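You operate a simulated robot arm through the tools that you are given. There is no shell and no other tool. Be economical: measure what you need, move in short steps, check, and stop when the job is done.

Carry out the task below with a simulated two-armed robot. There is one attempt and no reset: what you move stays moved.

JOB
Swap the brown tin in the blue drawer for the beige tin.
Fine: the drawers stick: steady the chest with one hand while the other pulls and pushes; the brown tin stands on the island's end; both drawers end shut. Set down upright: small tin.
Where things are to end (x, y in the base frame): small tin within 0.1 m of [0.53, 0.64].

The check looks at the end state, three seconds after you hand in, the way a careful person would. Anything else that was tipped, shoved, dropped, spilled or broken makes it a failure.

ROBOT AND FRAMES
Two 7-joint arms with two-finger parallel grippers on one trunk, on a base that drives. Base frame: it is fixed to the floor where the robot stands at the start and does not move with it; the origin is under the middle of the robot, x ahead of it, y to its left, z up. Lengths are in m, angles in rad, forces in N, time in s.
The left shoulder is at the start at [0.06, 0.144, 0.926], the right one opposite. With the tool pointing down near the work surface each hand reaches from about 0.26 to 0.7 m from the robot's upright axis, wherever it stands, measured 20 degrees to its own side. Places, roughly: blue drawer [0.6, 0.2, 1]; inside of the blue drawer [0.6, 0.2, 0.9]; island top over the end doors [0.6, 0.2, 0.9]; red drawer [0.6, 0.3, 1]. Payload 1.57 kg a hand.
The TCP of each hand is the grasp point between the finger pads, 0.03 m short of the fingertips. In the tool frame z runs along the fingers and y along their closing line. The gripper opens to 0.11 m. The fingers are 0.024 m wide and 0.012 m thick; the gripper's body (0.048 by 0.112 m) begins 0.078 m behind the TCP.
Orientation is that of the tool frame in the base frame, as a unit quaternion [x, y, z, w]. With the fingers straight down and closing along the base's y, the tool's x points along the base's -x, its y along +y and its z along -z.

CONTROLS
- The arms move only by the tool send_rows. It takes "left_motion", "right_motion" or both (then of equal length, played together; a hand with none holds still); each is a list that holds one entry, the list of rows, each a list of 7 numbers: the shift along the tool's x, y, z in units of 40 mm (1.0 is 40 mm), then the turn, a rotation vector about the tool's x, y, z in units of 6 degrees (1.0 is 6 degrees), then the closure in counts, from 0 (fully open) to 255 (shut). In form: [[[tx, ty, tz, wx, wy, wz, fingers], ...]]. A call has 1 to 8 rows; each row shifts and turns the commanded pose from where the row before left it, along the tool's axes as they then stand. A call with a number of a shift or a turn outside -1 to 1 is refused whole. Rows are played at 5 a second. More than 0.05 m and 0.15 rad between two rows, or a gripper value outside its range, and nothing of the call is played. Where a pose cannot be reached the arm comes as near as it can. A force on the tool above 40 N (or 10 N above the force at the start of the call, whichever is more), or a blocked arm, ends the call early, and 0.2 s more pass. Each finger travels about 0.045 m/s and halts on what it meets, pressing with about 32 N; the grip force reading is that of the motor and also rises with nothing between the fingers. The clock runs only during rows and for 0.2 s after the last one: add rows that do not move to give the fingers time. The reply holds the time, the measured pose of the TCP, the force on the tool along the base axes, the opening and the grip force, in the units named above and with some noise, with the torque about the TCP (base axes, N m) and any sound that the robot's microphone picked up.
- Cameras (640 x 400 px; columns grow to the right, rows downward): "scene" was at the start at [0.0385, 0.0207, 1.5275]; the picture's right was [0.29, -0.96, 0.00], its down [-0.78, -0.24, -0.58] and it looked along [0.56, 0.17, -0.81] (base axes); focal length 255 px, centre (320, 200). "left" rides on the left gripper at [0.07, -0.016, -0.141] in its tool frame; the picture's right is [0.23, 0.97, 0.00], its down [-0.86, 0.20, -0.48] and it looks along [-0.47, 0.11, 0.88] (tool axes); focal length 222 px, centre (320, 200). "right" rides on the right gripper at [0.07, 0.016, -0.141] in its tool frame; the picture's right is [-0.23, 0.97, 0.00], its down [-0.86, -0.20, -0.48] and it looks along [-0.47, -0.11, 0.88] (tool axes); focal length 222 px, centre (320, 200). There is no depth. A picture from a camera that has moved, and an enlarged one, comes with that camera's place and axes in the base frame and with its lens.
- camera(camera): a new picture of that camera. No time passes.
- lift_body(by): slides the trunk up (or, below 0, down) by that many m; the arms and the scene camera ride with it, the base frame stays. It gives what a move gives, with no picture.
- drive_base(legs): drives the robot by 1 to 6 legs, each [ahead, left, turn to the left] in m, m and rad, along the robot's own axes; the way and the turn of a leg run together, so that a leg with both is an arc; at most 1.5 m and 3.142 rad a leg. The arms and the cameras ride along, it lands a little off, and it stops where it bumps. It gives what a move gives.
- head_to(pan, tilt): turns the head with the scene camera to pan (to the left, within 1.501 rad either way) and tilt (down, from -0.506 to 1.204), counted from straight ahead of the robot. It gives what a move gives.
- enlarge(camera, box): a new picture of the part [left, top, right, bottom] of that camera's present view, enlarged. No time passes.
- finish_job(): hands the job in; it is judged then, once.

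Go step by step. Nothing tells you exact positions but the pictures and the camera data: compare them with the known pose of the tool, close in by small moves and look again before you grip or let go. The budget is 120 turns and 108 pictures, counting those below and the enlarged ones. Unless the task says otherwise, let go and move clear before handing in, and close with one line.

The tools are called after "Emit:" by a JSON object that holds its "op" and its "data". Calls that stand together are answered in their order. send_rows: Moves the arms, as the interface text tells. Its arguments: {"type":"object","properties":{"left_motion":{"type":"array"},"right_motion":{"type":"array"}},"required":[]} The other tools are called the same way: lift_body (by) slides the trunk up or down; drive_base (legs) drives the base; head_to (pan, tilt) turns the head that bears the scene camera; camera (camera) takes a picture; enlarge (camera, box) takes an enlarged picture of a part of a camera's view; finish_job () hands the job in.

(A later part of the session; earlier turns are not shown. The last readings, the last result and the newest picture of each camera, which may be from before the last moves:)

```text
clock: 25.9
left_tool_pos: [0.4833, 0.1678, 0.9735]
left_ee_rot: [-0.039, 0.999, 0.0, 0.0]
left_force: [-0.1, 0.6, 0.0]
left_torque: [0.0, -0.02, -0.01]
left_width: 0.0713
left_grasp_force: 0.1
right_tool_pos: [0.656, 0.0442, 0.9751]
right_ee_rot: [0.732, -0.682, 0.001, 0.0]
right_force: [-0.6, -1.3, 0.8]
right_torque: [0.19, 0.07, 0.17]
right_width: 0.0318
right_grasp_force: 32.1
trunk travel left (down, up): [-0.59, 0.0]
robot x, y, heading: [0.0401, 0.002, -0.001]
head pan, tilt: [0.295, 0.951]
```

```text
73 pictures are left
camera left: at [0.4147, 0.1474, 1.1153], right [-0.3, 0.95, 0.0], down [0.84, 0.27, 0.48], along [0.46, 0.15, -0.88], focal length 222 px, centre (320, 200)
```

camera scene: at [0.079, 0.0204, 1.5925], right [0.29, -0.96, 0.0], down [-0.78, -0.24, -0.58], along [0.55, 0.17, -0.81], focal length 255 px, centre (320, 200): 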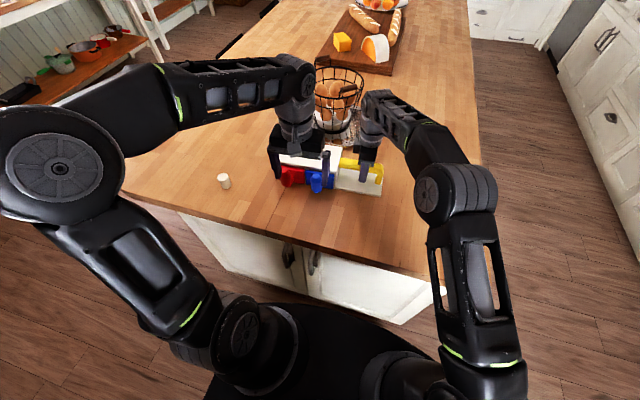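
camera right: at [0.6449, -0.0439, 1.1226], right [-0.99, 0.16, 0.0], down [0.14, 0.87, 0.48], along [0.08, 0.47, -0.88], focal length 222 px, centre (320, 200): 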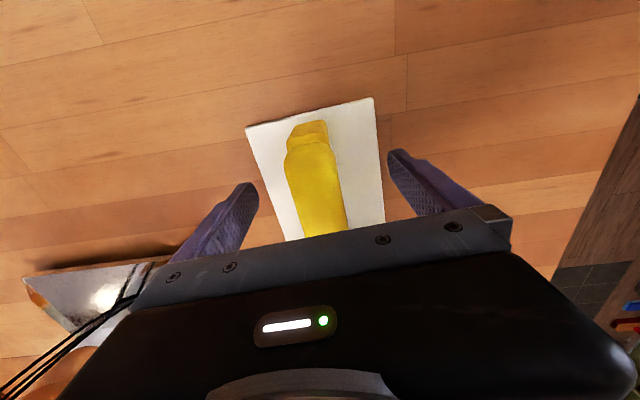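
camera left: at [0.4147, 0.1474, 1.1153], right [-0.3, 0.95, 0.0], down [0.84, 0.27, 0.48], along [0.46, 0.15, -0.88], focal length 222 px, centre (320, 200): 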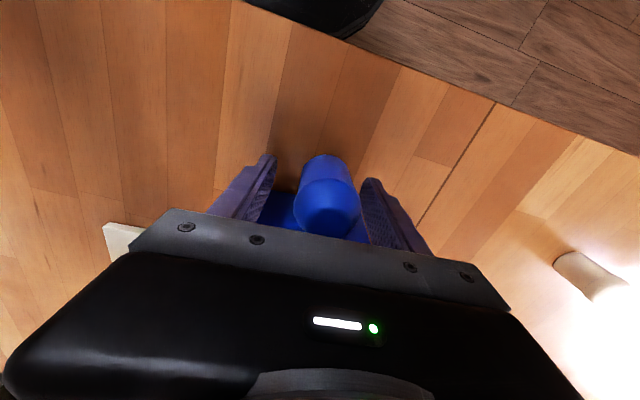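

Emit:
{"op": "send_rows", "data": {"left_motion": [[[0, 0, 0, 0, 0, 0, 160], [0, 0, 0, 0, 0, 0, 220], [0, 0, 0, 0, 0, 0, 255], [0, 0, 0, 0, 0, 0, 255], [0.12, 0, 0, 0, 0, 0, 255], [0.14, 0, 0, 0, 0, 0, 255], [0.14, 0, 0, 0, 0, 0, 255], [0, 0, 0, 0, 0, 0, 255]]]}}

Emit:
{"op": "enlarge", "data": {"camera": "scene", "box": [265, 110, 415, 210]}}

```text
clock: 27.7
left_tool_pos: [0.4681, 0.1652, 0.9741]
left_ee_rot: [-0.039, 0.999, -0.001, 0.003]
left_force: [37.5, -14.7, -4.4]
left_torque: [1.75, 2.09, 0.6]
left_width: 0.0303
left_grasp_force: 32.2
right_tool_pos: [0.653, 0.0506, 0.9745]
right_ee_rot: [0.733, -0.68, -0.003, 0.0]
right_force: [-36.9, 14.2, 9.0]
right_torque: [-0.43, -0.72, 0.63]
right_width: 0.0322
right_grasp_force: 32.3
trunk travel left (down, up): [-0.59, 0.0]
robot x, y, heading: [0.0412, 0.0028, -0.003]
head pan, tilt: [0.295, 0.951]
```

```text
4.00 times, centred on (340, 160) of scene
camera zoom: at [0.0786, 0.0206, 1.5925], right [0.29, -0.96, 0.0], down [-0.78, -0.24, -0.58], along [0.56, 0.17, -0.81], focal length 1020 px, centre (240, 360)
```

zoom: 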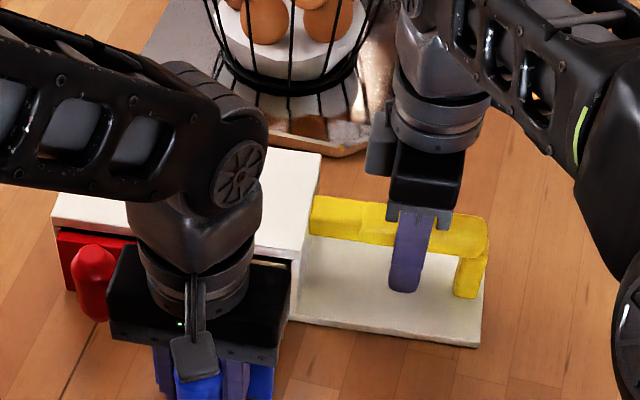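

The drawer hit its stop at 37 N. I'll ease off, release, and rise to look at the space that's left.

Emit:
{"op": "send_rows", "data": {"left_motion": [[[-0.12, 0, 0, 0, 0, 0, 255], [0, 0.05, 0, 0, 0, 0, 255], [0, 0, 0, 0, 0, 0, 160], [0, 0, 0, 0, 0, 0, 100], [0, 0, 0, 0, 0, 0, 90]]]}}

Emit:
{"op": "send_rows", "data": {"left_motion": [[[0, 0, -0.7, 0, 0, 0, 90], [0, 0, -0.8, 0, 0, 0, 90], [0, 0, -0.8, 0, 0, 0, 90], [-0.6, 0.3, -0.7, 0, 0, 0, 60], [0, 0.4, -0.3, 0, 0, 0, 0], [0, 0, 0, 0, 0, 0, 0]]]}}

Emit:
{"op": "camera", "data": {"camera": "left"}}

Emit:
{"op": "enlarge", "data": {"camera": "left", "box": [240, 120, 400, 220]}}

Emit:
{"op": "enlarge", "data": {"camera": "scene", "box": [265, 110, 415, 210]}}

```text
clock: 28.9
left_tool_pos: [0.4705, 0.1686, 0.9736]
left_ee_rot: [-0.039, 0.999, 0.0, 0.0]
left_force: [0.1, -0.2, 0.0]
left_torque: [0.01, -0.02, -0.03]
left_width: 0.0709
left_grasp_force: 0.0
right_tool_pos: [0.657, 0.0435, 0.9732]
right_ee_rot: [0.731, -0.682, 0.001, 0.001]
right_force: [0.6, -0.4, -0.2]
right_torque: [-1.03, -0.12, 0.07]
right_width: 0.0318
right_grasp_force: 32.0
trunk travel left (down, up): [-0.59, 0.0]
robot x, y, heading: [0.0406, -0.0005, 0.004]
head pan, tilt: [0.295, 0.951]
```

```text
clock: 30.3
left_tool_pos: [0.4918, 0.1996, 1.107]
left_ee_rot: [-0.039, 0.999, 0.001, 0.0]
left_force: [0.3, 0.3, 0.0]
left_torque: [0.02, 0.01, -0.02]
left_width: 0.1099
left_grasp_force: 0.1
right_tool_pos: [0.6552, 0.0461, 0.9746]
right_ee_rot: [0.731, -0.682, -0.001, -0.001]
right_force: [0.8, 1.0, 0.0]
right_torque: [-0.07, -0.03, -0.05]
right_width: 0.0318
right_grasp_force: 31.7
trunk travel left (down, up): [-0.59, 0.0]
robot x, y, heading: [0.0405, -0.0014, -0.001]
head pan, tilt: [0.295, 0.951]
```

```text
71 pictures are left
camera left: at [0.4243, 0.1795, 1.2487], right [-0.3, 0.95, 0.0], down [0.84, 0.27, 0.48], along [0.46, 0.14, -0.88], focal length 222 px, centre (320, 200)
```

left: 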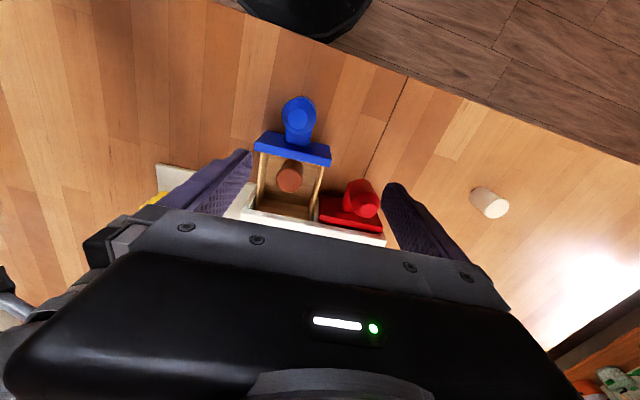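

```text
4.00 times, centred on (320, 170) of left
camera zoom: at [0.4243, 0.1795, 1.2487], right [-0.3, 0.95, 0.0], down [0.84, 0.27, 0.48], along [0.46, 0.14, -0.88], focal length 888 px, centre (320, 320)
```

zoom: 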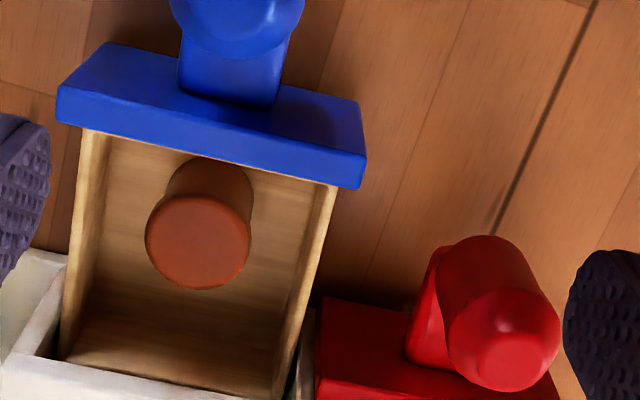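

```text
4.00 times, centred on (340, 160) of scene
camera zoom: at [0.0788, 0.0208, 1.5925], right [0.29, -0.96, 0.0], down [-0.78, -0.24, -0.58], along [0.56, 0.17, -0.81], focal length 1020 px, centre (240, 360)
```

zoom: 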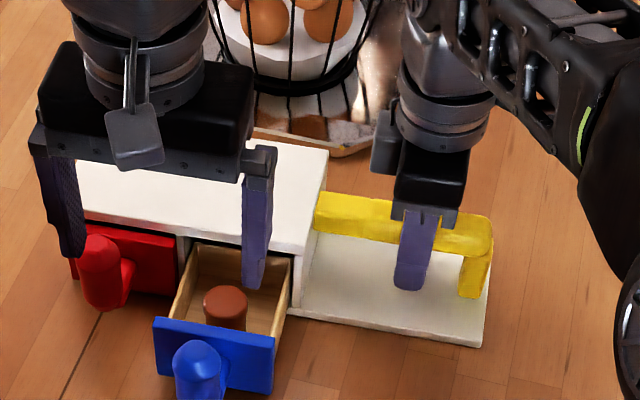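

The stop gave another ~1 cm. The tin top is now near (0.551, 0.1765), with just enough side room for fingers pre-set to a ~0.042 opening. I'll hover just above it and check alignment.

Emit:
{"op": "send_rows", "data": {"left_motion": [[[-0.48, -0.23, 0, 0, 0, 0, 100], [-0.48, -0.23, 0, 0, 0, 0, 158], [-0.47, -0.23, 0.2, 0, 0, 0, 158], [0, 0, 0.7, 0, 0, 0, 158], [0, 0, 0.7, 0, 0, 0, 158], [0, 0, 0, 0, 0, 0, 158]]]}}

Emit:
{"op": "enlarge", "data": {"camera": "left", "box": [240, 120, 400, 220]}}

Emit:
{"op": "enlarge", "data": {"camera": "scene", "box": [265, 125, 375, 215]}}

```text
clock: 31.7
left_tool_pos: [0.5517, 0.174, 1.0431]
left_ee_rot: [-0.039, 0.999, 0.0, 0.001]
left_force: [-0.8, 0.4, 0.6]
left_torque: [0.04, -0.03, -0.01]
left_width: 0.0419
left_grasp_force: 0.2
right_tool_pos: [0.6566, 0.0467, 0.9746]
right_ee_rot: [0.731, -0.682, 0.0, 0.0]
right_force: [-1.2, 1.1, 0.9]
right_torque: [0.28, 0.08, 0.04]
right_width: 0.0317
right_grasp_force: 32.0
trunk travel left (down, up): [-0.59, 0.0]
robot x, y, heading: [0.0412, -0.0016, -0.004]
head pan, tilt: [0.295, 0.951]
```

```text
4.00 times, centred on (320, 170) of left
camera zoom: at [0.4843, 0.1546, 1.1861], right [-0.3, 0.95, 0.0], down [0.84, 0.27, 0.48], along [0.46, 0.15, -0.88], focal length 888 px, centre (320, 320)
```

zoom: 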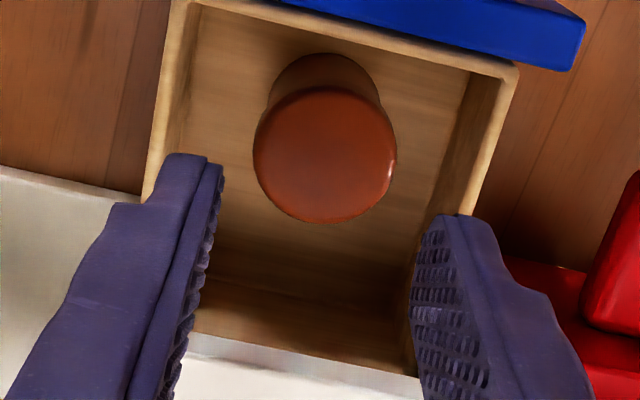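

```text
4.44 times, centred on (320, 170) of scene
camera zoom: at [0.0787, 0.0208, 1.5925], right [0.29, -0.96, 0.0], down [-0.78, -0.24, -0.58], along [0.56, 0.17, -0.81], focal length 1133 px, centre (320, 333)
```

zoom: 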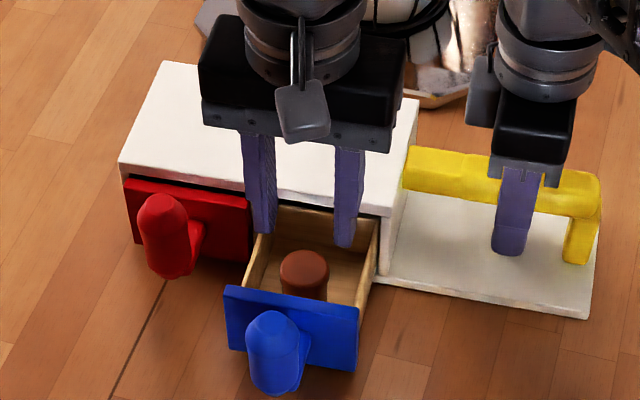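

Relative to the TCP, the tin is within about 2 mm and centred in the drawer. I'll descend and grip.

Emit:
{"op": "send_rows", "data": {"left_motion": [[[0.05, 0.03, 0.4, 0, 0, 0, 158], [0, 0, 0.4, 0, 0, 0, 158], [0, 0, 0.4, 0, 0, 0, 158], [0, 0, 0.4, 0, 0, 0, 158], [0, 0, 0, 0, 0, 0, 158]]]}}

Emit:
{"op": "enlarge", "data": {"camera": "left", "box": [240, 120, 400, 220]}}

Emit:
{"op": "enlarge", "data": {"camera": "scene", "box": [265, 125, 375, 215]}}

```text
clock: 32.9
left_tool_pos: [0.5499, 0.1755, 0.9793]
left_ee_rot: [-0.039, 0.999, 0.0, 0.0]
left_force: [0.1, 0.2, -0.4]
left_torque: [0.0, 0.02, -0.03]
left_width: 0.0419
left_grasp_force: 0.1
right_tool_pos: [0.6566, 0.0462, 0.9722]
right_ee_rot: [0.731, -0.682, 0.001, 0.0]
right_force: [-0.2, 0.8, 0.9]
right_torque: [0.34, 0.03, -0.02]
right_width: 0.0318
right_grasp_force: 31.7
trunk travel left (down, up): [-0.59, 0.0]
robot x, y, heading: [0.0388, 0.0022, -0.003]
head pan, tilt: [0.295, 0.951]
```

```text
4.00 times, centred on (320, 170) of left
camera zoom: at [0.4826, 0.1553, 1.1203], right [-0.3, 0.95, 0.0], down [0.84, 0.27, 0.48], along [0.46, 0.14, -0.88], focal length 888 px, centre (320, 320)
```

zoom: 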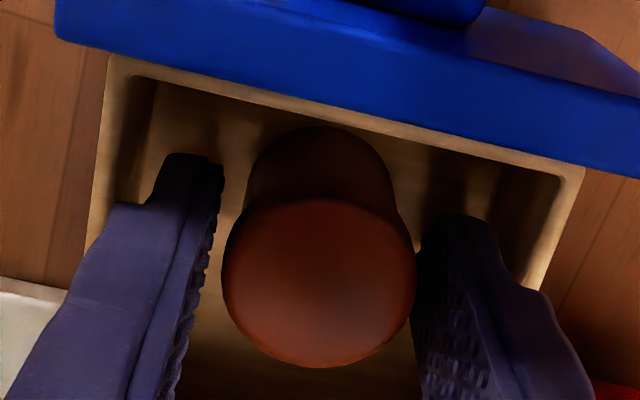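

```text
4.44 times, centred on (320, 170) of scene
camera zoom: at [0.0787, 0.0207, 1.5925], right [0.29, -0.96, 0.0], down [-0.78, -0.24, -0.58], along [0.56, 0.17, -0.81], focal length 1133 px, centre (320, 333)
```

zoom: 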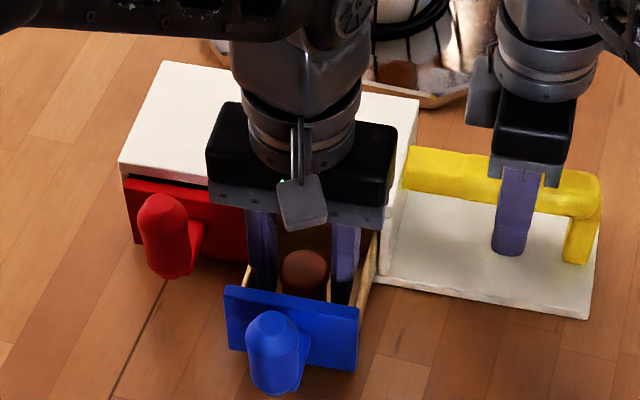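

The fingers straddle the tin inside the drawer. Closing.

Emit:
{"op": "send_rows", "data": {"left_motion": [[[0, 0, 0.12, 0, 0, 0, 165], [0, 0, 0, 0, 0, 0, 175], [0, 0, 0, 0, 0, 0, 190], [0, 0, 0, 0, 0, 0, 220], [0, 0, 0, 0, 0, 0, 220], [0, 0, -0.2, 0, 0, 0, 220]]]}}

Emit:
{"op": "camera", "data": {"camera": "left"}}

```text
clock: 34.3
left_tool_pos: [0.5482, 0.1768, 0.9816]
left_ee_rot: [-0.04, 0.999, 0.0, 0.0]
left_force: [0.7, 0.7, -1.1]
left_torque: [-0.03, 0.01, -0.02]
left_width: 0.0321
left_grasp_force: 31.9
right_tool_pos: [0.6557, 0.0459, 0.9735]
right_ee_rot: [0.731, -0.682, 0.001, -0.001]
right_force: [0.0, 0.9, 0.2]
right_torque: [0.19, 0.04, 0.0]
right_width: 0.0317
right_grasp_force: 32.1
trunk travel left (down, up): [-0.59, 0.0]
robot x, y, heading: [0.0403, 0.0011, -0.0]
head pan, tilt: [0.295, 0.951]
```

```text
64 pictures are left
camera left: at [0.482, 0.1572, 1.1237], right [-0.3, 0.95, 0.0], down [0.84, 0.27, 0.48], along [0.46, 0.14, -0.88], focal length 222 px, centre (320, 200)
```

left: 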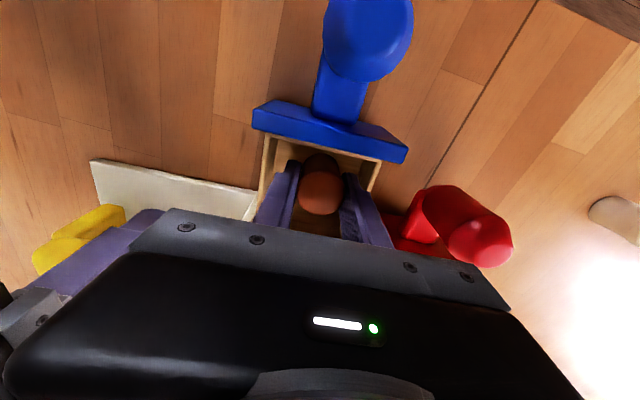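

The brown tin is gripped at an opening of 0.032. Lifting it straight up, then back and to the left.

Emit:
{"op": "send_rows", "data": {"left_motion": [[[0, 0, -0.5, 0, 0, 0, 220], [0, 0, -0.7, 0, 0, 0, 220], [0, 0, -0.8, 0, 0, 0, 220], [0, 0, -0.8, 0, 0, 0, 220], [0.6, 0.3, 0, 0, 0, 0, 220], [0.6, 0.7, 0, 0, 0, 0, 220], [0.6, 0.8, 0, 0, 0, 0, 220], [0.4, 0.9, 0, 0, 0, 0, 220]]]}}

Emit:
{"op": "camera", "data": {"camera": "scene"}}

```text
clock: 36.1
left_tool_pos: [0.4515, 0.2773, 1.0922]
left_ee_rot: [-0.039, 0.999, 0.001, 0.0]
left_force: [-0.7, 0.1, 0.2]
left_torque: [0.03, 0.01, -0.03]
left_width: 0.0325
left_grasp_force: 32.1
right_tool_pos: [0.6557, 0.0457, 0.9737]
right_ee_rot: [0.731, -0.682, 0.001, -0.001]
right_force: [0.0, 0.7, 0.0]
right_torque: [-0.16, -0.06, -0.02]
right_width: 0.0319
right_grasp_force: 32.1
trunk travel left (down, up): [-0.59, 0.0]
robot x, y, heading: [0.0393, -0.0009, -0.004]
head pan, tilt: [0.295, 0.951]
```

```text
63 pictures are left
camera scene: at [0.0783, 0.0211, 1.5925], right [0.29, -0.96, 0.0], down [-0.78, -0.24, -0.58], along [0.56, 0.17, -0.81], focal length 255 px, centre (320, 200)
```

scene: 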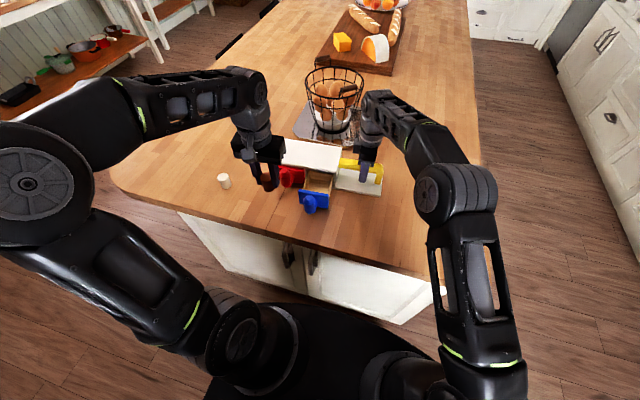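

Emit:
{"op": "send_rows", "data": {"left_motion": [[[-0.05, 0.95, 0, 0, 0, 0, 220], [-0.05, 0.95, 0, 0, 0, 0, 220], [-0.05, 0.95, 0, 0, 0, 0, 220], [-0.05, 0.95, 0, 0, 0, 0, 220], [-0.05, 0.95, 0, 0, 0, 0, 220], [-0.05, 0.95, 0, 0, 0, 0, 220], [-0.05, 0.95, 0, 0, 0, 0, 220], [-0.05, 0.95, 0, 0, 0, 0, 220]]]}}

Emit:
{"op": "send_rows", "data": {"left_motion": [[[-0.2, 0, 0.5, 0, 0, 0, 220], [-0.2, 0, 0.5, 0, 0, 0, 220], [-0.2, 0, 0.4, 0, 0, 0, 220], [-0.3, 0.2, 0, 0, 0, 0, 220], [-0.3, 0.2, 0, 0, 0, 0, 220]]]}}

Emit:
{"op": "camera", "data": {"camera": "scene"}}

Emit:
{"op": "camera", "data": {"camera": "left"}}

```text
clock: 37.9
left_tool_pos: [0.445, 0.5831, 1.0945]
left_ee_rot: [-0.039, 0.999, 0.0, -0.001]
left_force: [-1.0, -0.7, -1.1]
left_torque: [-0.02, 0.01, 0.01]
left_width: 0.032
left_grasp_force: 32.1
right_tool_pos: [0.655, 0.0463, 0.9748]
right_ee_rot: [0.731, -0.682, 0.0, 0.0]
right_force: [0.7, 1.0, 0.4]
right_torque: [-0.12, -0.07, -0.19]
right_width: 0.0317
right_grasp_force: 31.9
trunk travel left (down, up): [-0.59, 0.0]
robot x, y, heading: [0.0405, 0.0011, -0.002]
head pan, tilt: [0.295, 0.951]
```

```text
clock: 39.1
left_tool_pos: [0.4911, 0.6023, 1.0364]
left_ee_rot: [-0.039, 0.999, 0.0, -0.001]
left_force: [-0.1, 0.2, -0.7]
left_torque: [0.0, 0.0, -0.03]
left_width: 0.0321
left_grasp_force: 32.1
right_tool_pos: [0.6557, 0.0468, 0.974]
right_ee_rot: [0.731, -0.682, 0.0, 0.0]
right_force: [-0.8, 0.3, -0.2]
right_torque: [-0.2, -0.04, 0.06]
right_width: 0.0317
right_grasp_force: 32.4
trunk travel left (down, up): [-0.59, 0.0]
robot x, y, heading: [0.0421, 0.0008, -0.0]
head pan, tilt: [0.295, 0.951]
```

```text
62 pictures are left
camera scene: at [0.0791, 0.0208, 1.5925], right [0.29, -0.96, 0.0], down [-0.78, -0.24, -0.58], along [0.55, 0.17, -0.81], focal length 255 px, centre (320, 200)
```

scene: 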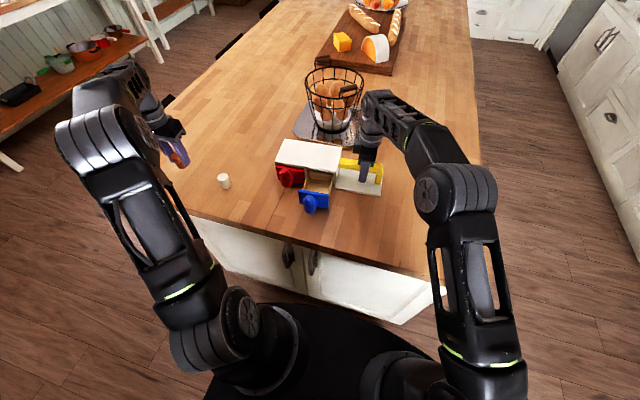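

```text
61 pictures are left
camera left: at [0.4245, 0.582, 1.1794], right [-0.3, 0.95, 0.0], down [0.84, 0.27, 0.48], along [0.46, 0.14, -0.88], focal length 222 px, centre (320, 200)
```

left: 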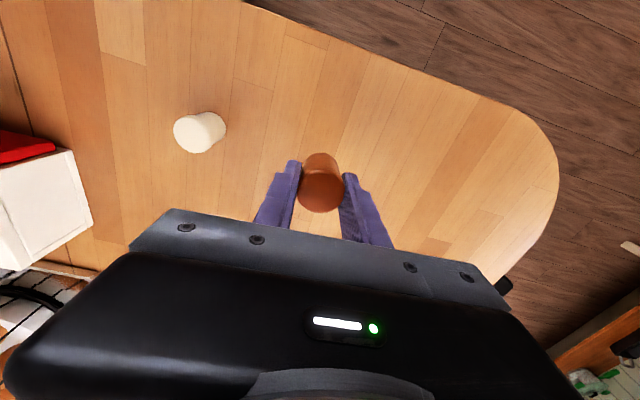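

Reach is fine. I'll go a bit further out and lower in steps toward the surface.

Emit:
{"op": "send_rows", "data": {"left_motion": [[[-0.3, 0.2, 0.4, 0, 0, 0, 220], [-0.3, 0.2, 0.4, 0, 0, 0, 220], [0, 0, 0.4, 0, 0, 0, 220], [0, 0, 0.25, 0, 0, 0, 220], [0, 0, 0, 0, 0, 0, 220]]]}}

Emit:
{"op": "enlarge", "data": {"camera": "scene", "box": [130, 110, 250, 210]}}

Emit:
{"op": "enlarge", "data": {"camera": "left", "box": [240, 120, 400, 220]}}

```text
clock: 40.3
left_tool_pos: [0.5142, 0.6181, 0.9797]
left_ee_rot: [-0.039, 0.999, 0.0, 0.0]
left_force: [0.0, -0.7, -0.5]
left_torque: [0.01, 0.0, -0.02]
left_width: 0.0322
left_grasp_force: 32.2
right_tool_pos: [0.655, 0.0463, 0.9728]
right_ee_rot: [0.731, -0.682, 0.001, 0.0]
right_force: [0.1, -0.4, -0.4]
right_torque: [-0.02, -0.01, -0.02]
right_width: 0.0319
right_grasp_force: 31.5
trunk travel left (down, up): [-0.59, 0.0]
robot x, y, heading: [0.0396, -0.0002, -0.001]
head pan, tilt: [0.295, 0.951]
```

```text
4.00 times, centred on (190, 160) of scene
camera zoom: at [0.0789, 0.0208, 1.5925], right [0.29, -0.96, 0.0], down [-0.78, -0.24, -0.58], along [0.56, 0.17, -0.81], focal length 1020 px, centre (840, 360)
```

zoom: 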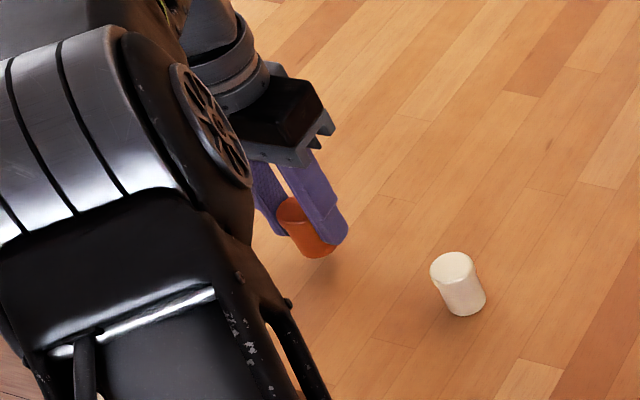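

```text
4.00 times, centred on (320, 170) of left
camera zoom: at [0.4472, 0.599, 1.122], right [-0.3, 0.95, 0.0], down [0.84, 0.27, 0.48], along [0.46, 0.14, -0.88], focal length 888 px, centre (320, 320)
```

zoom: 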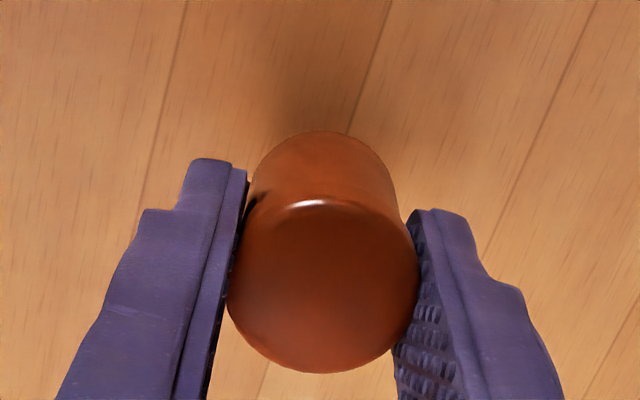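

Emit:
{"op": "send_rows", "data": {"left_motion": [[[0, 0, 0.1, 0, 0, 0, 220], [0, 0, 0.1, 0, 0, 0, 220], [0, 0, 0, 0, 0, 0, 220]]]}}

Emit:
{"op": "send_rows", "data": {"left_motion": [[[0, 0, 0.08, 0, 0, 0, 220], [0, 0, 0, 0, 0, 0, 220]]]}}

Emit:
{"op": "enlarge", "data": {"camera": "scene", "box": [170, 130, 230, 180]}}

```text
clock: 41.1
left_tool_pos: [0.5132, 0.6193, 0.9711]
left_ee_rot: [-0.039, 0.999, 0.001, 0.0]
left_force: [0.5, 0.5, -0.7]
left_torque: [0.02, 0.01, 0.01]
left_width: 0.032
left_grasp_force: 31.4
right_tool_pos: [0.6579, 0.0463, 0.9734]
right_ee_rot: [0.731, -0.682, 0.001, 0.0]
right_force: [0.0, -0.2, -0.6]
right_torque: [0.03, -0.01, -0.01]
right_width: 0.0315
right_grasp_force: 32.0
trunk travel left (down, up): [-0.59, 0.0]
robot x, y, heading: [0.0404, -0.0002, -0.0]
head pan, tilt: [0.295, 0.951]
```

```text
clock: 41.7
left_tool_pos: [0.5139, 0.6195, 0.9688]
left_ee_rot: [-0.04, 0.999, 0.001, 0.0]
left_force: [0.7, 0.0, -0.7]
left_torque: [-0.03, 0.01, 0.02]
left_width: 0.0322
left_grasp_force: 31.8
right_tool_pos: [0.6553, 0.0459, 0.9739]
right_ee_rot: [0.732, -0.682, 0.0, 0.0]
right_force: [-0.6, 0.5, -0.2]
right_torque: [0.03, 0.02, 0.05]
right_width: 0.0316
right_grasp_force: 31.5
trunk travel left (down, up): [-0.59, 0.0]
robot x, y, heading: [0.0402, -0.0031, 0.002]
head pan, tilt: [0.295, 0.951]
```

```text
8.00 times, centred on (200, 155) of scene
camera zoom: at [0.0789, 0.0208, 1.5925], right [0.29, -0.96, 0.0], down [-0.78, -0.24, -0.58], along [0.56, 0.17, -0.81], focal length 2040 px, centre (1280, 560)
```

zoom: 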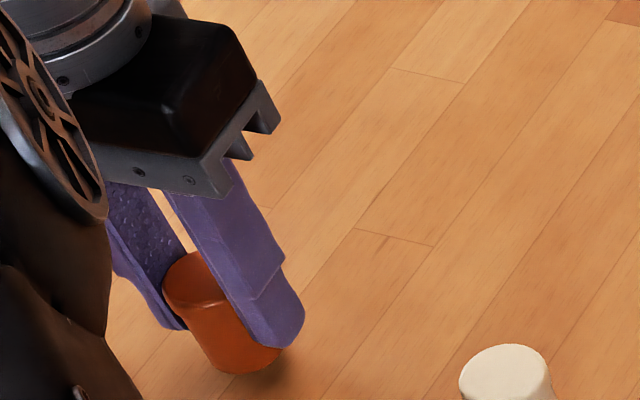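

Emit:
{"op": "send_rows", "data": {"left_motion": [[[0, 0, 0.05, 0, 0, 0, 220], [0, 0, 0.05, 0, 0, 0, 220], [0, 0, 0, 0, 0, 0, 220]]]}}

Emit:
{"op": "enlarge", "data": {"camera": "scene", "box": [170, 130, 230, 180]}}

```text
clock: 42.5
left_tool_pos: [0.5133, 0.6197, 0.9644]
left_ee_rot: [-0.04, 0.999, 0.0, 0.0]
left_force: [0.9, -1.0, -0.4]
left_torque: [-0.01, -0.02, -0.02]
left_width: 0.0322
left_grasp_force: 31.3
right_tool_pos: [0.6563, 0.0466, 0.9739]
right_ee_rot: [0.732, -0.682, 0.0, -0.001]
right_force: [-1.3, -0.8, 0.1]
right_torque: [0.05, 0.05, 0.03]
right_width: 0.0317
right_grasp_force: 32.0
trunk travel left (down, up): [-0.59, 0.0]
robot x, y, heading: [0.0395, 0.002, -0.0]
head pan, tilt: [0.295, 0.951]
```

```text
8.00 times, centred on (200, 155) of scene
camera zoom: at [0.0789, 0.0208, 1.5925], right [0.29, -0.96, 0.0], down [-0.78, -0.24, -0.58], along [0.56, 0.17, -0.81], focal length 2040 px, centre (1280, 560)
```

zoom: 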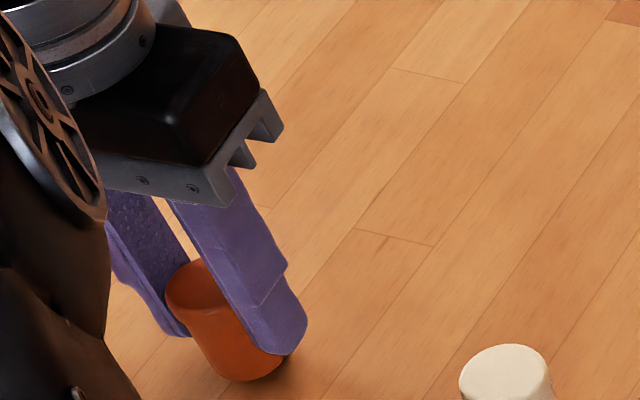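

Almost touching now. I'll go on in small steps until the force rises.

Emit:
{"op": "send_rows", "data": {"left_motion": [[[0, 0, 0.05, 0, 0, 0, 220], [0, 0, 0, 0, 0, 0, 220]]]}}

Emit:
{"op": "send_rows", "data": {"left_motion": [[[0, 0, 0.05, 0, 0, 0, 220], [0, 0, 0, 0, 0, 0, 220]]]}}

```text
clock: 43.1
left_tool_pos: [0.5132, 0.6191, 0.9626]
left_ee_rot: [-0.04, 0.999, 0.001, 0.0]
left_force: [0.7, 0.2, -1.5]
left_torque: [-0.01, -0.02, 0.0]
left_width: 0.0322
left_grasp_force: 31.9
right_tool_pos: [0.656, 0.0453, 0.9741]
right_ee_rot: [0.731, -0.682, 0.002, 0.0]
right_force: [0.3, 0.3, 0.3]
right_torque: [0.05, 0.0, 0.02]
right_width: 0.0319
right_grasp_force: 32.0
trunk travel left (down, up): [-0.59, 0.0]
robot x, y, heading: [0.041, -0.0008, 0.002]
head pan, tilt: [0.295, 0.951]
```

```text
clock: 43.7
left_tool_pos: [0.5137, 0.6191, 0.9617]
left_ee_rot: [-0.04, 0.999, 0.001, 0.001]
left_force: [-0.9, 0.0, 12.3]
left_torque: [-0.04, 0.06, 0.03]
left_width: 0.0321
left_grasp_force: 31.6
right_tool_pos: [0.6561, 0.0443, 0.9743]
right_ee_rot: [0.731, -0.683, 0.001, 0.0]
right_force: [0.1, -0.2, -0.5]
right_torque: [-0.8, -0.25, -0.02]
right_width: 0.0316
right_grasp_force: 32.1
trunk travel left (down, up): [-0.59, 0.0]
robot x, y, heading: [0.0433, -0.0027, -0.001]
head pan, tilt: [0.295, 0.951]
```

Contact at 12 N. I'll ease by 1 mm, release and rise.

Emit:
{"op": "send_rows", "data": {"left_motion": [[[0, 0, -0.025, 0, 0, 0, 220], [0, 0, 0, 0, 0, 0, 170], [0, 0, 0, 0, 0, 0, 130], [0, 0, 0, 0, 0, 0, 110], [0, 0, -0.5, 0, 0, 0, 110], [0, 0, -0.8, 0, 0, 0, 110], [0, 0, -0.8, 0, 0, 0, 110]]]}}

Emit:
{"op": "camera", "data": {"camera": "left"}}

Emit:
{"op": "enlarge", "data": {"camera": "scene", "box": [130, 110, 250, 210]}}

```text
clock: 45.3
left_tool_pos: [0.514, 0.6191, 1.0458]
left_ee_rot: [-0.04, 0.999, 0.0, -0.001]
left_force: [0.2, -0.6, 0.2]
left_torque: [0.01, -0.01, -0.02]
left_width: 0.0626
left_grasp_force: 0.0
right_tool_pos: [0.6561, 0.0451, 0.9735]
right_ee_rot: [0.731, -0.683, 0.001, -0.001]
right_force: [0.4, 0.2, 0.0]
right_torque: [0.23, 0.06, 0.01]
right_width: 0.0317
right_grasp_force: 32.2
trunk travel left (down, up): [-0.59, 0.0]
robot x, y, heading: [0.0382, -0.0022, -0.004]
head pan, tilt: [0.295, 0.951]
```

```text
56 pictures are left
camera left: at [0.4465, 0.5987, 1.1876], right [-0.3, 0.95, 0.0], down [0.84, 0.27, 0.48], along [0.46, 0.14, -0.88], focal length 222 px, centre (320, 200)
```

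left: 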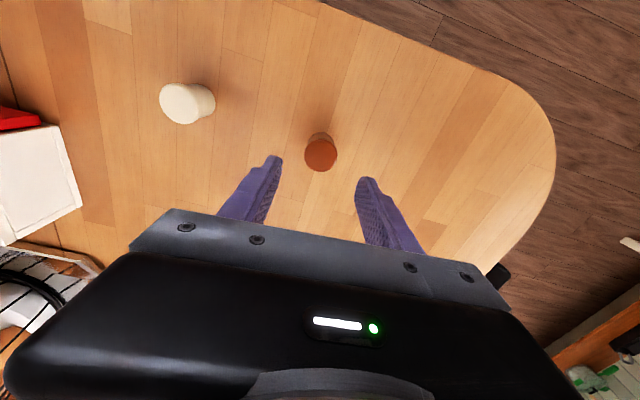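

```text
4.00 times, centred on (190, 160) of scene
camera zoom: at [0.0787, 0.0206, 1.5925], right [0.29, -0.96, 0.0], down [-0.78, -0.24, -0.58], along [0.56, 0.17, -0.81], focal length 1020 px, centre (840, 360)
```

zoom: 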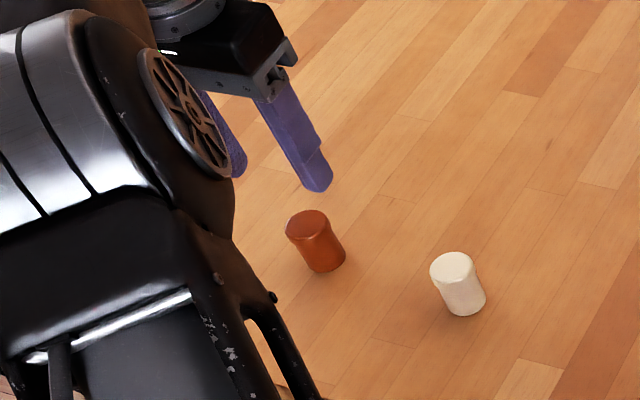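

The brown tin stands upright at about (0.515, 0.62). Next, over to the beige tin.

Emit:
{"op": "send_rows", "data": {"left_motion": [[[0.12, -0.85, 0, 0, 0, 0, 110], [0.12, -0.85, 0, 0, 0, 0, 110], [0.12, -0.85, 0, 0, 0, 0, 110], [0.12, -0.85, 0, 0, 0, 0, 110], [0, 0, 0, 0, 0, 0, 110]]]}}

Emit:
{"op": "enlarge", "data": {"camera": "left", "box": [240, 120, 400, 220]}}

```text
clock: 46.5
left_tool_pos: [0.5048, 0.4814, 1.0436]
left_ee_rot: [-0.038, 0.999, 0.0, -0.001]
left_force: [0.1, 0.6, -1.1]
left_torque: [-0.01, -0.01, -0.02]
left_width: 0.0627
left_grasp_force: 0.1
right_tool_pos: [0.6555, 0.045, 0.9743]
right_ee_rot: [0.731, -0.683, 0.0, 0.0]
right_force: [0.5, -0.4, 0.6]
right_torque: [-0.07, -0.02, 0.06]
right_width: 0.032
right_grasp_force: 31.4
trunk travel left (down, up): [-0.59, 0.0]
robot x, y, heading: [0.0402, -0.0043, -0.001]
head pan, tilt: [0.295, 0.951]
```

```text
4.00 times, centred on (320, 170) of left
camera zoom: at [0.4382, 0.4617, 1.1864], right [-0.3, 0.95, 0.0], down [0.84, 0.27, 0.48], along [0.46, 0.15, -0.88], focal length 888 px, centre (320, 320)
```

zoom: 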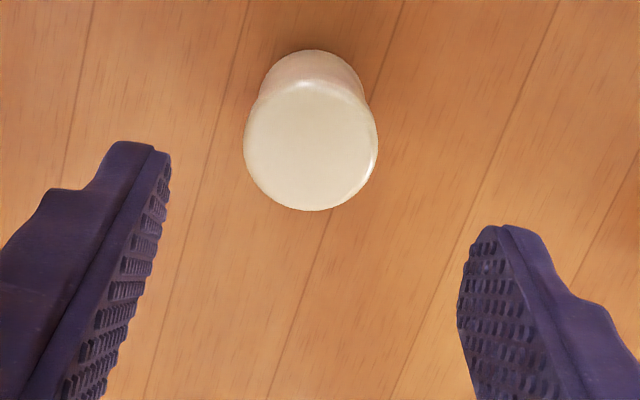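

Emit:
{"op": "send_rows", "data": {"left_motion": [[[0.05, -0.06, 0.5, 0, 0, 0, 110], [0, 0, 0.5, 0, 0, 0, 110], [0, 0, 0.5, 0, 0, 0, 110], [0, 0, 0.48, 0, 0, 0, 110], [0, 0, 0, 0, 0, 0, 110]]]}}

Emit:
{"op": "enlarge", "data": {"camera": "left", "box": [240, 120, 400, 220]}}

```text
clock: 47.7
left_tool_pos: [0.5025, 0.4794, 0.9647]
left_ee_rot: [-0.039, 0.999, 0.0, 0.0]
left_force: [-0.4, 0.1, 0.0]
left_torque: [0.0, 0.0, 0.01]
left_width: 0.0624
left_grasp_force: 0.0
right_tool_pos: [0.6567, 0.0471, 0.9748]
right_ee_rot: [0.732, -0.682, 0.0, 0.0]
right_force: [-1.0, -0.2, -0.2]
right_torque: [-0.02, 0.02, 0.06]
right_width: 0.0319
right_grasp_force: 31.5
trunk travel left (down, up): [-0.59, 0.0]
robot x, y, heading: [0.0419, 0.0023, 0.001]
head pan, tilt: [0.295, 0.951]
```

```text
4.00 times, centred on (320, 170) of left
camera zoom: at [0.4361, 0.46, 1.1074], right [-0.3, 0.95, 0.0], down [0.84, 0.27, 0.48], along [0.46, 0.14, -0.88], focal length 888 px, centre (320, 320)
```

zoom: 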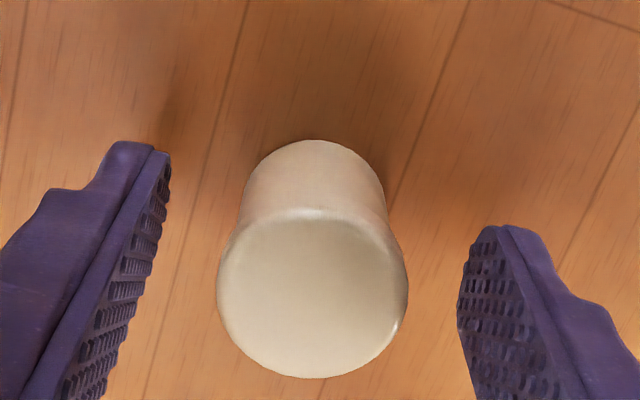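

Emit:
{"op": "send_rows", "data": {"left_motion": [[[0, 0, 0, 0, 0, 0, 150], [0, 0, 0, 0, 0, 0, 180], [0, 0, 0, 0, 0, 0, 220], [0, 0, 0, 0, 0, 0, 220], [0, 0, -0.6, 0, 0, 0, 220], [0, 0, -0.9, 0, 0, 0, 220], [0, 0, -0.9, 0, 0, 0, 220], [0, 0, -0.8, 0, 0, 0, 220]]]}}

Emit:
{"op": "camera", "data": {"camera": "left"}}

```text
clock: 49.5
left_tool_pos: [0.5051, 0.4792, 1.0935]
left_ee_rot: [-0.04, 0.999, 0.0, 0.0]
left_force: [-0.8, 0.1, -0.5]
left_torque: [-0.03, 0.01, -0.02]
left_width: 0.0318
left_grasp_force: 32.0
right_tool_pos: [0.655, 0.0447, 0.9745]
right_ee_rot: [0.732, -0.682, 0.0, -0.001]
right_force: [0.3, 0.3, 1.1]
right_torque: [0.18, 0.01, 0.1]
right_width: 0.0318
right_grasp_force: 32.0
trunk travel left (down, up): [-0.59, 0.0]
robot x, y, heading: [0.0405, -0.0002, 0.003]
head pan, tilt: [0.295, 0.951]
```

```text
52 pictures are left
camera left: at [0.4372, 0.4595, 1.2361], right [-0.3, 0.95, 0.0], down [0.84, 0.27, 0.48], along [0.46, 0.14, -0.88], focal length 222 px, centre (320, 200)
```

left: 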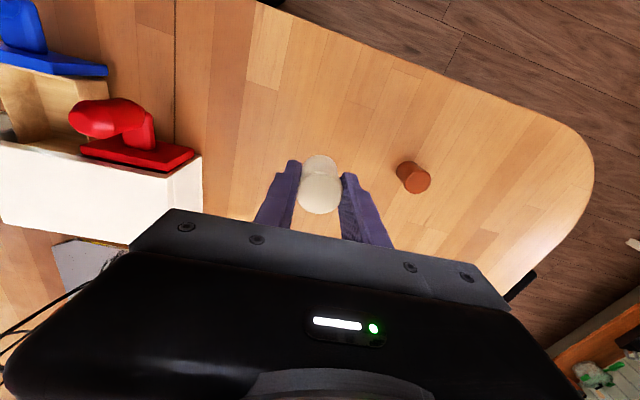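

The beige tin is held. Carrying it to just above the drawer.

Emit:
{"op": "send_rows", "data": {"left_motion": [[[-0.06, -0.956, 0, 0, 0, 0, 220], [-0.06, -0.956, 0, 0, 0, 0, 220], [-0.06, -0.956, 0, 0, 0, 0, 220], [-0.06, -0.956, 0, 0, 0, 0, 220], [-0.06, -0.956, 0, 0, 0, 0, 220], [-0.06, -0.956, 0, 0, 0, 0, 220], [-0.06, -0.956, 0, 0, 0, 0, 220], [-0.06, -0.956, 0, 0, 0, 0, 220]]]}}

Emit:
{"op": "send_rows", "data": {"left_motion": [[[0, 0, 0.3, 0, 0, 0, 220], [0, 0, 0.3, 0, 0, 0, 220], [0, 0, 0, 0, 0, 0, 220]]]}}

Emit:
{"op": "enlarge", "data": {"camera": "left", "box": [240, 120, 400, 220]}}

Emit:
{"op": "enlarge", "data": {"camera": "scene", "box": [265, 125, 375, 215]}}

```text
clock: 51.3
left_tool_pos: [0.5476, 0.1766, 1.095]
left_ee_rot: [-0.039, 0.999, 0.0, 0.0]
left_force: [0.5, 0.7, -0.4]
left_torque: [-0.01, 0.02, -0.01]
left_width: 0.0319
left_grasp_force: 32.2
right_tool_pos: [0.6567, 0.0458, 0.974]
right_ee_rot: [0.731, -0.682, 0.001, 0.001]
right_force: [0.7, -2.2, -0.1]
right_torque: [0.32, 0.11, 0.17]
right_width: 0.0316
right_grasp_force: 32.1
trunk travel left (down, up): [-0.59, 0.0]
robot x, y, heading: [0.0393, -0.0, 0.0]
head pan, tilt: [0.295, 0.951]
```

```text
clock: 52.1
left_tool_pos: [0.5482, 0.1751, 1.0697]
left_ee_rot: [-0.039, 0.999, 0.001, 0.001]
left_force: [0.3, 0.4, 0.7]
left_torque: [0.0, -0.02, 0.01]
left_width: 0.0317
left_grasp_force: 31.4
right_tool_pos: [0.6555, 0.0457, 0.9733]
right_ee_rot: [0.731, -0.682, 0.0, 0.0]
right_force: [0.3, -1.2, -0.1]
right_torque: [0.14, 0.04, 0.05]
right_width: 0.0317
right_grasp_force: 32.4
trunk travel left (down, up): [-0.59, 0.0]
robot x, y, heading: [0.0399, -0.0012, 0.002]
head pan, tilt: [0.295, 0.951]
```

```text
4.00 times, centred on (320, 170) of left
camera zoom: at [0.4806, 0.1554, 1.2132], right [-0.3, 0.95, 0.0], down [0.84, 0.27, 0.48], along [0.46, 0.15, -0.88], focal length 888 px, centre (320, 320)
```

zoom: 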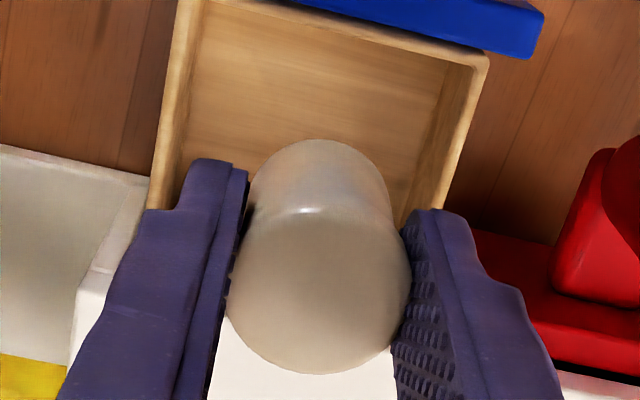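

```text
4.44 times, centred on (320, 170) of scene
camera zoom: at [0.0788, 0.0205, 1.5925], right [0.29, -0.96, 0.0], down [-0.78, -0.24, -0.58], along [0.56, 0.17, -0.81], focal length 1133 px, centre (320, 333)
```

zoom: 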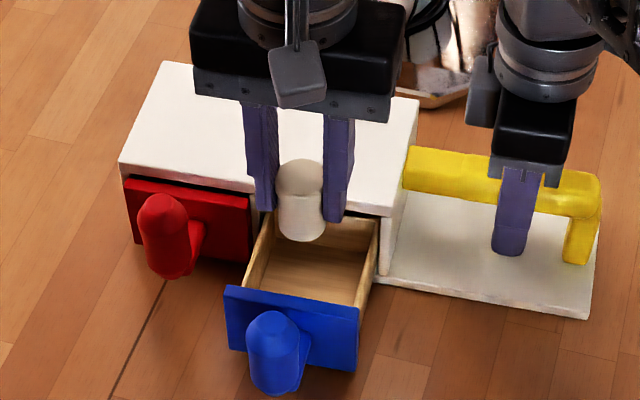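

Aligned with the drawer. Lowering in.

Emit:
{"op": "send_rows", "data": {"left_motion": [[[0, 0.02, 0.5, 0, 0, 0, 220], [0, 0, 0.5, 0, 0, 0, 220], [0, 0, 0.5, 0, 0, 0, 220], [0, 0, 0.4, 0, 0, 0, 220], [0, 0, 0.25, 0, 0, 0, 220], [0, 0, 0, 0, 0, 0, 220]]]}}

Emit:
{"op": "send_rows", "data": {"left_motion": [[[0, 0, 0.05, 0, 0, 0, 220], [0, 0, 0, 0, 0, 0, 220]]]}}

Emit:
{"op": "enlarge", "data": {"camera": "scene", "box": [265, 125, 375, 215]}}

```text
clock: 53.5
left_tool_pos: [0.546, 0.1771, 0.9835]
left_ee_rot: [-0.04, 0.999, 0.0, 0.001]
left_force: [0.5, 0.2, -1.0]
left_torque: [0.02, 0.03, 0.03]
left_width: 0.0318
left_grasp_force: 32.1
right_tool_pos: [0.6559, 0.0446, 0.9743]
right_ee_rot: [0.731, -0.682, 0.001, -0.001]
right_force: [0.6, -1.9, -0.3]
right_torque: [0.03, 0.04, 0.03]
right_width: 0.0316
right_grasp_force: 32.0
trunk travel left (down, up): [-0.59, 0.0]
robot x, y, heading: [0.0363, 0.0015, 0.001]
head pan, tilt: [0.295, 0.951]
```

```text
clock: 54.1
left_tool_pos: [0.5466, 0.1767, 0.9819]
left_ee_rot: [-0.039, 0.999, 0.0, 0.0]
left_force: [-0.2, 0.7, -0.1]
left_torque: [-0.02, 0.03, -0.02]
left_width: 0.0321
left_grasp_force: 32.1
right_tool_pos: [0.6552, 0.0462, 0.9741]
right_ee_rot: [0.731, -0.682, 0.001, -0.001]
right_force: [0.2, -2.0, -0.5]
right_torque: [0.05, 0.03, 0.03]
right_width: 0.0317
right_grasp_force: 31.3
trunk travel left (down, up): [-0.59, 0.0]
robot x, y, heading: [0.0363, 0.0004, 0.0]
head pan, tilt: [0.295, 0.951]
```

```text
4.44 times, centred on (320, 170) of scene
camera zoom: at [0.0789, 0.0205, 1.5925], right [0.29, -0.96, 0.0], down [-0.78, -0.24, -0.58], along [0.56, 0.17, -0.81], focal length 1133 px, centre (320, 333)
```

zoom: 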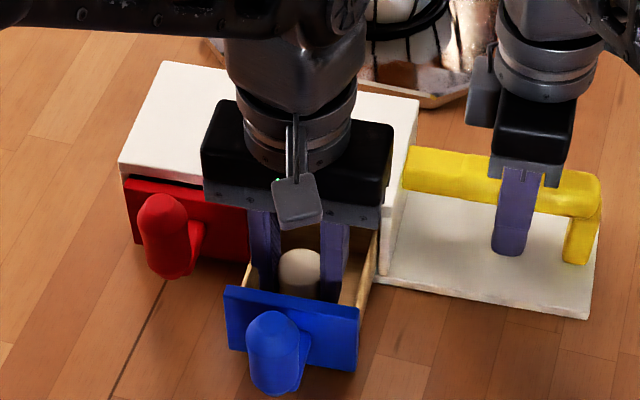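

Emit:
{"op": "send_rows", "data": {"left_motion": [[[0, 0, 0.05, 0, 0, 0, 220], [0, 0, 0.04, 0, 0, 0, 220], [0, 0, 0, 0, 0, 0, 220]]]}}

Emit:
{"op": "send_rows", "data": {"left_motion": [[[0, 0, 0.04, 0, 0, 0, 220], [0, 0, 0, 0, 0, 0, 220]]]}}

```text
clock: 54.9
left_tool_pos: [0.5471, 0.1768, 0.9803]
left_ee_rot: [-0.04, 0.999, 0.001, 0.002]
left_force: [-1.1, 1.7, 22.2]
left_torque: [0.07, -0.09, 0.1]
left_width: 0.0319
left_grasp_force: 32.1
right_tool_pos: [0.6563, 0.0454, 0.9759]
right_ee_rot: [0.731, -0.682, 0.001, -0.001]
right_force: [1.7, -0.1, -0.9]
right_torque: [-0.05, -1.11, -0.02]
right_width: 0.0319
right_grasp_force: 32.1
trunk travel left (down, up): [-0.59, 0.0]
robot x, y, heading: [0.038, -0.0019, -0.001]
head pan, tilt: [0.295, 0.951]
```

```text
clock: 55.5
left_tool_pos: [0.5472, 0.1771, 0.9779]
left_ee_rot: [-0.04, 0.999, 0.0, 0.0]
left_force: [3.0, 1.2, 21.3]
left_torque: [0.05, -0.22, 0.06]
left_width: 0.0317
left_grasp_force: 31.9
right_tool_pos: [0.6549, 0.0463, 0.9757]
right_ee_rot: [0.731, -0.682, 0.0, -0.001]
right_force: [-0.2, -0.4, -0.1]
right_torque: [-0.1, -1.01, 0.03]
right_width: 0.032
right_grasp_force: 32.1
trunk travel left (down, up): [-0.59, 0.0]
robot x, y, heading: [0.0383, 0.0037, -0.001]
head pan, tilt: [0.295, 0.951]
```

The tin has reached the drawer floor at 22 N. I'll ease up, open only to 0.042, and rise.

Emit:
{"op": "send_rows", "data": {"left_motion": [[[0, 0, -0.07, 0, 0, 0, 220], [0, 0, 0, 0, 0, 0, 190], [0, 0, 0, 0, 0, 0, 160], [0, 0, 0, 0, 0, 0, 158], [0, 0, -0.3, 0, 0, 0, 158], [0, 0, -0.6, 0, 0, 0, 158], [0, 0, -0.7, 0, 0, 0, 158], [0, 0, -0.7, 0, 0, 0, 120]]]}}

Emit:
{"op": "enlarge", "data": {"camera": "left", "box": [200, 70, 440, 220]}}

Emit:
{"op": "enlarge", "data": {"camera": "scene", "box": [265, 125, 375, 215]}}

```text
clock: 57.3
left_tool_pos: [0.5464, 0.1766, 1.0719]
left_ee_rot: [-0.039, 0.999, 0.0, -0.001]
left_force: [0.1, 0.1, 0.0]
left_torque: [0.01, 0.0, 0.0]
left_width: 0.0579
left_grasp_force: 0.1
right_tool_pos: [0.6548, 0.0467, 0.9749]
right_ee_rot: [0.731, -0.682, 0.001, -0.001]
right_force: [0.6, -1.8, 2.7]
right_torque: [0.55, 0.32, -0.16]
right_width: 0.0317
right_grasp_force: 32.5
trunk travel left (down, up): [-0.59, 0.0]
robot x, y, heading: [0.0398, 0.0016, -0.001]
head pan, tilt: [0.295, 0.951]
```

```text
2.67 times, centred on (320, 145) of left
camera zoom: at [0.4792, 0.1579, 1.2143], right [-0.3, 0.95, 0.0], down [0.84, 0.27, 0.48], along [0.45, 0.15, -0.88], focal length 592 px, centre (320, 347)
```

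zoom: 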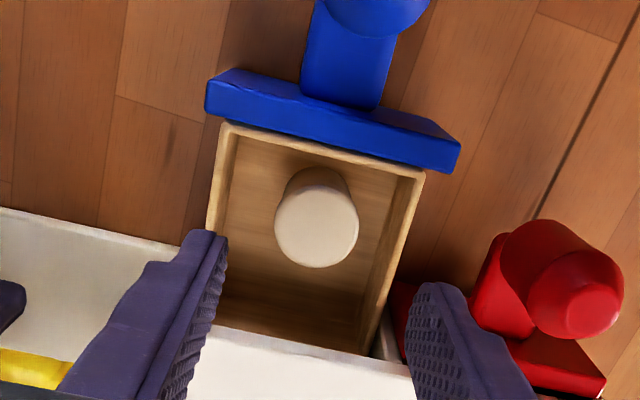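

```text
4.44 times, centred on (320, 170) of scene
camera zoom: at [0.0784, 0.0204, 1.5925], right [0.29, -0.96, 0.0], down [-0.78, -0.24, -0.58], along [0.56, 0.17, -0.81], focal length 1133 px, centre (320, 333)
```

zoom: 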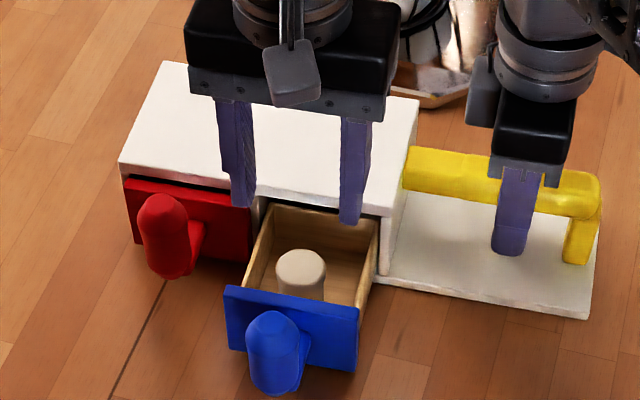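

The beige tin stands upright in the drawer. Now back to the blue handle to push it shut.

Emit:
{"op": "send_rows", "data": {"left_motion": [[[0.65, -0.02, -0.1, 0, 0, 0, 90], [0.65, -0.02, 0, 0, 0, 0, 90], [0.59, -0.03, 0, 0, 0, 0, 90], [0, 0, 0.6, 0, 0, 0, 90], [0, 0, 0.6, 0, 0, 0, 90], [0, 0, 0.6, 0, 0, 0, 90], [0, 0, 0.6, 0, 0, 0, 90], [0, 0, 0.12, 0, 0, 0, 90]]]}}

Emit:
{"op": "camera", "data": {"camera": "left"}}

```text
clock: 59.1
left_tool_pos: [0.4713, 0.1684, 0.9746]
left_ee_rot: [-0.04, 0.999, 0.0, -0.001]
left_force: [0.1, 0.3, 0.3]
left_torque: [0.01, 0.0, 0.02]
left_width: 0.071
left_grasp_force: 0.1
right_tool_pos: [0.6546, 0.0459, 0.9749]
right_ee_rot: [0.731, -0.682, 0.001, -0.001]
right_force: [-0.7, -1.1, 0.5]
right_torque: [-0.03, 0.18, 0.16]
right_width: 0.0317
right_grasp_force: 31.8
trunk travel left (down, up): [-0.59, 0.0]
robot x, y, heading: [0.039, -0.0032, 0.002]
head pan, tilt: [0.295, 0.951]
```

```text
46 pictures are left
camera left: at [0.4038, 0.1485, 1.1167], right [-0.3, 0.95, 0.0], down [0.84, 0.27, 0.48], along [0.46, 0.15, -0.88], focal length 222 px, centre (320, 200)
```

left: 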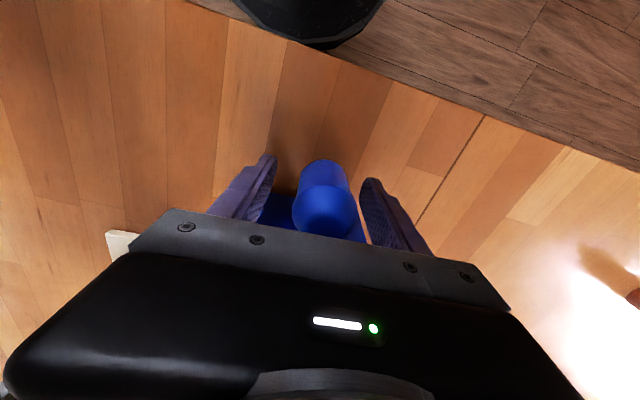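

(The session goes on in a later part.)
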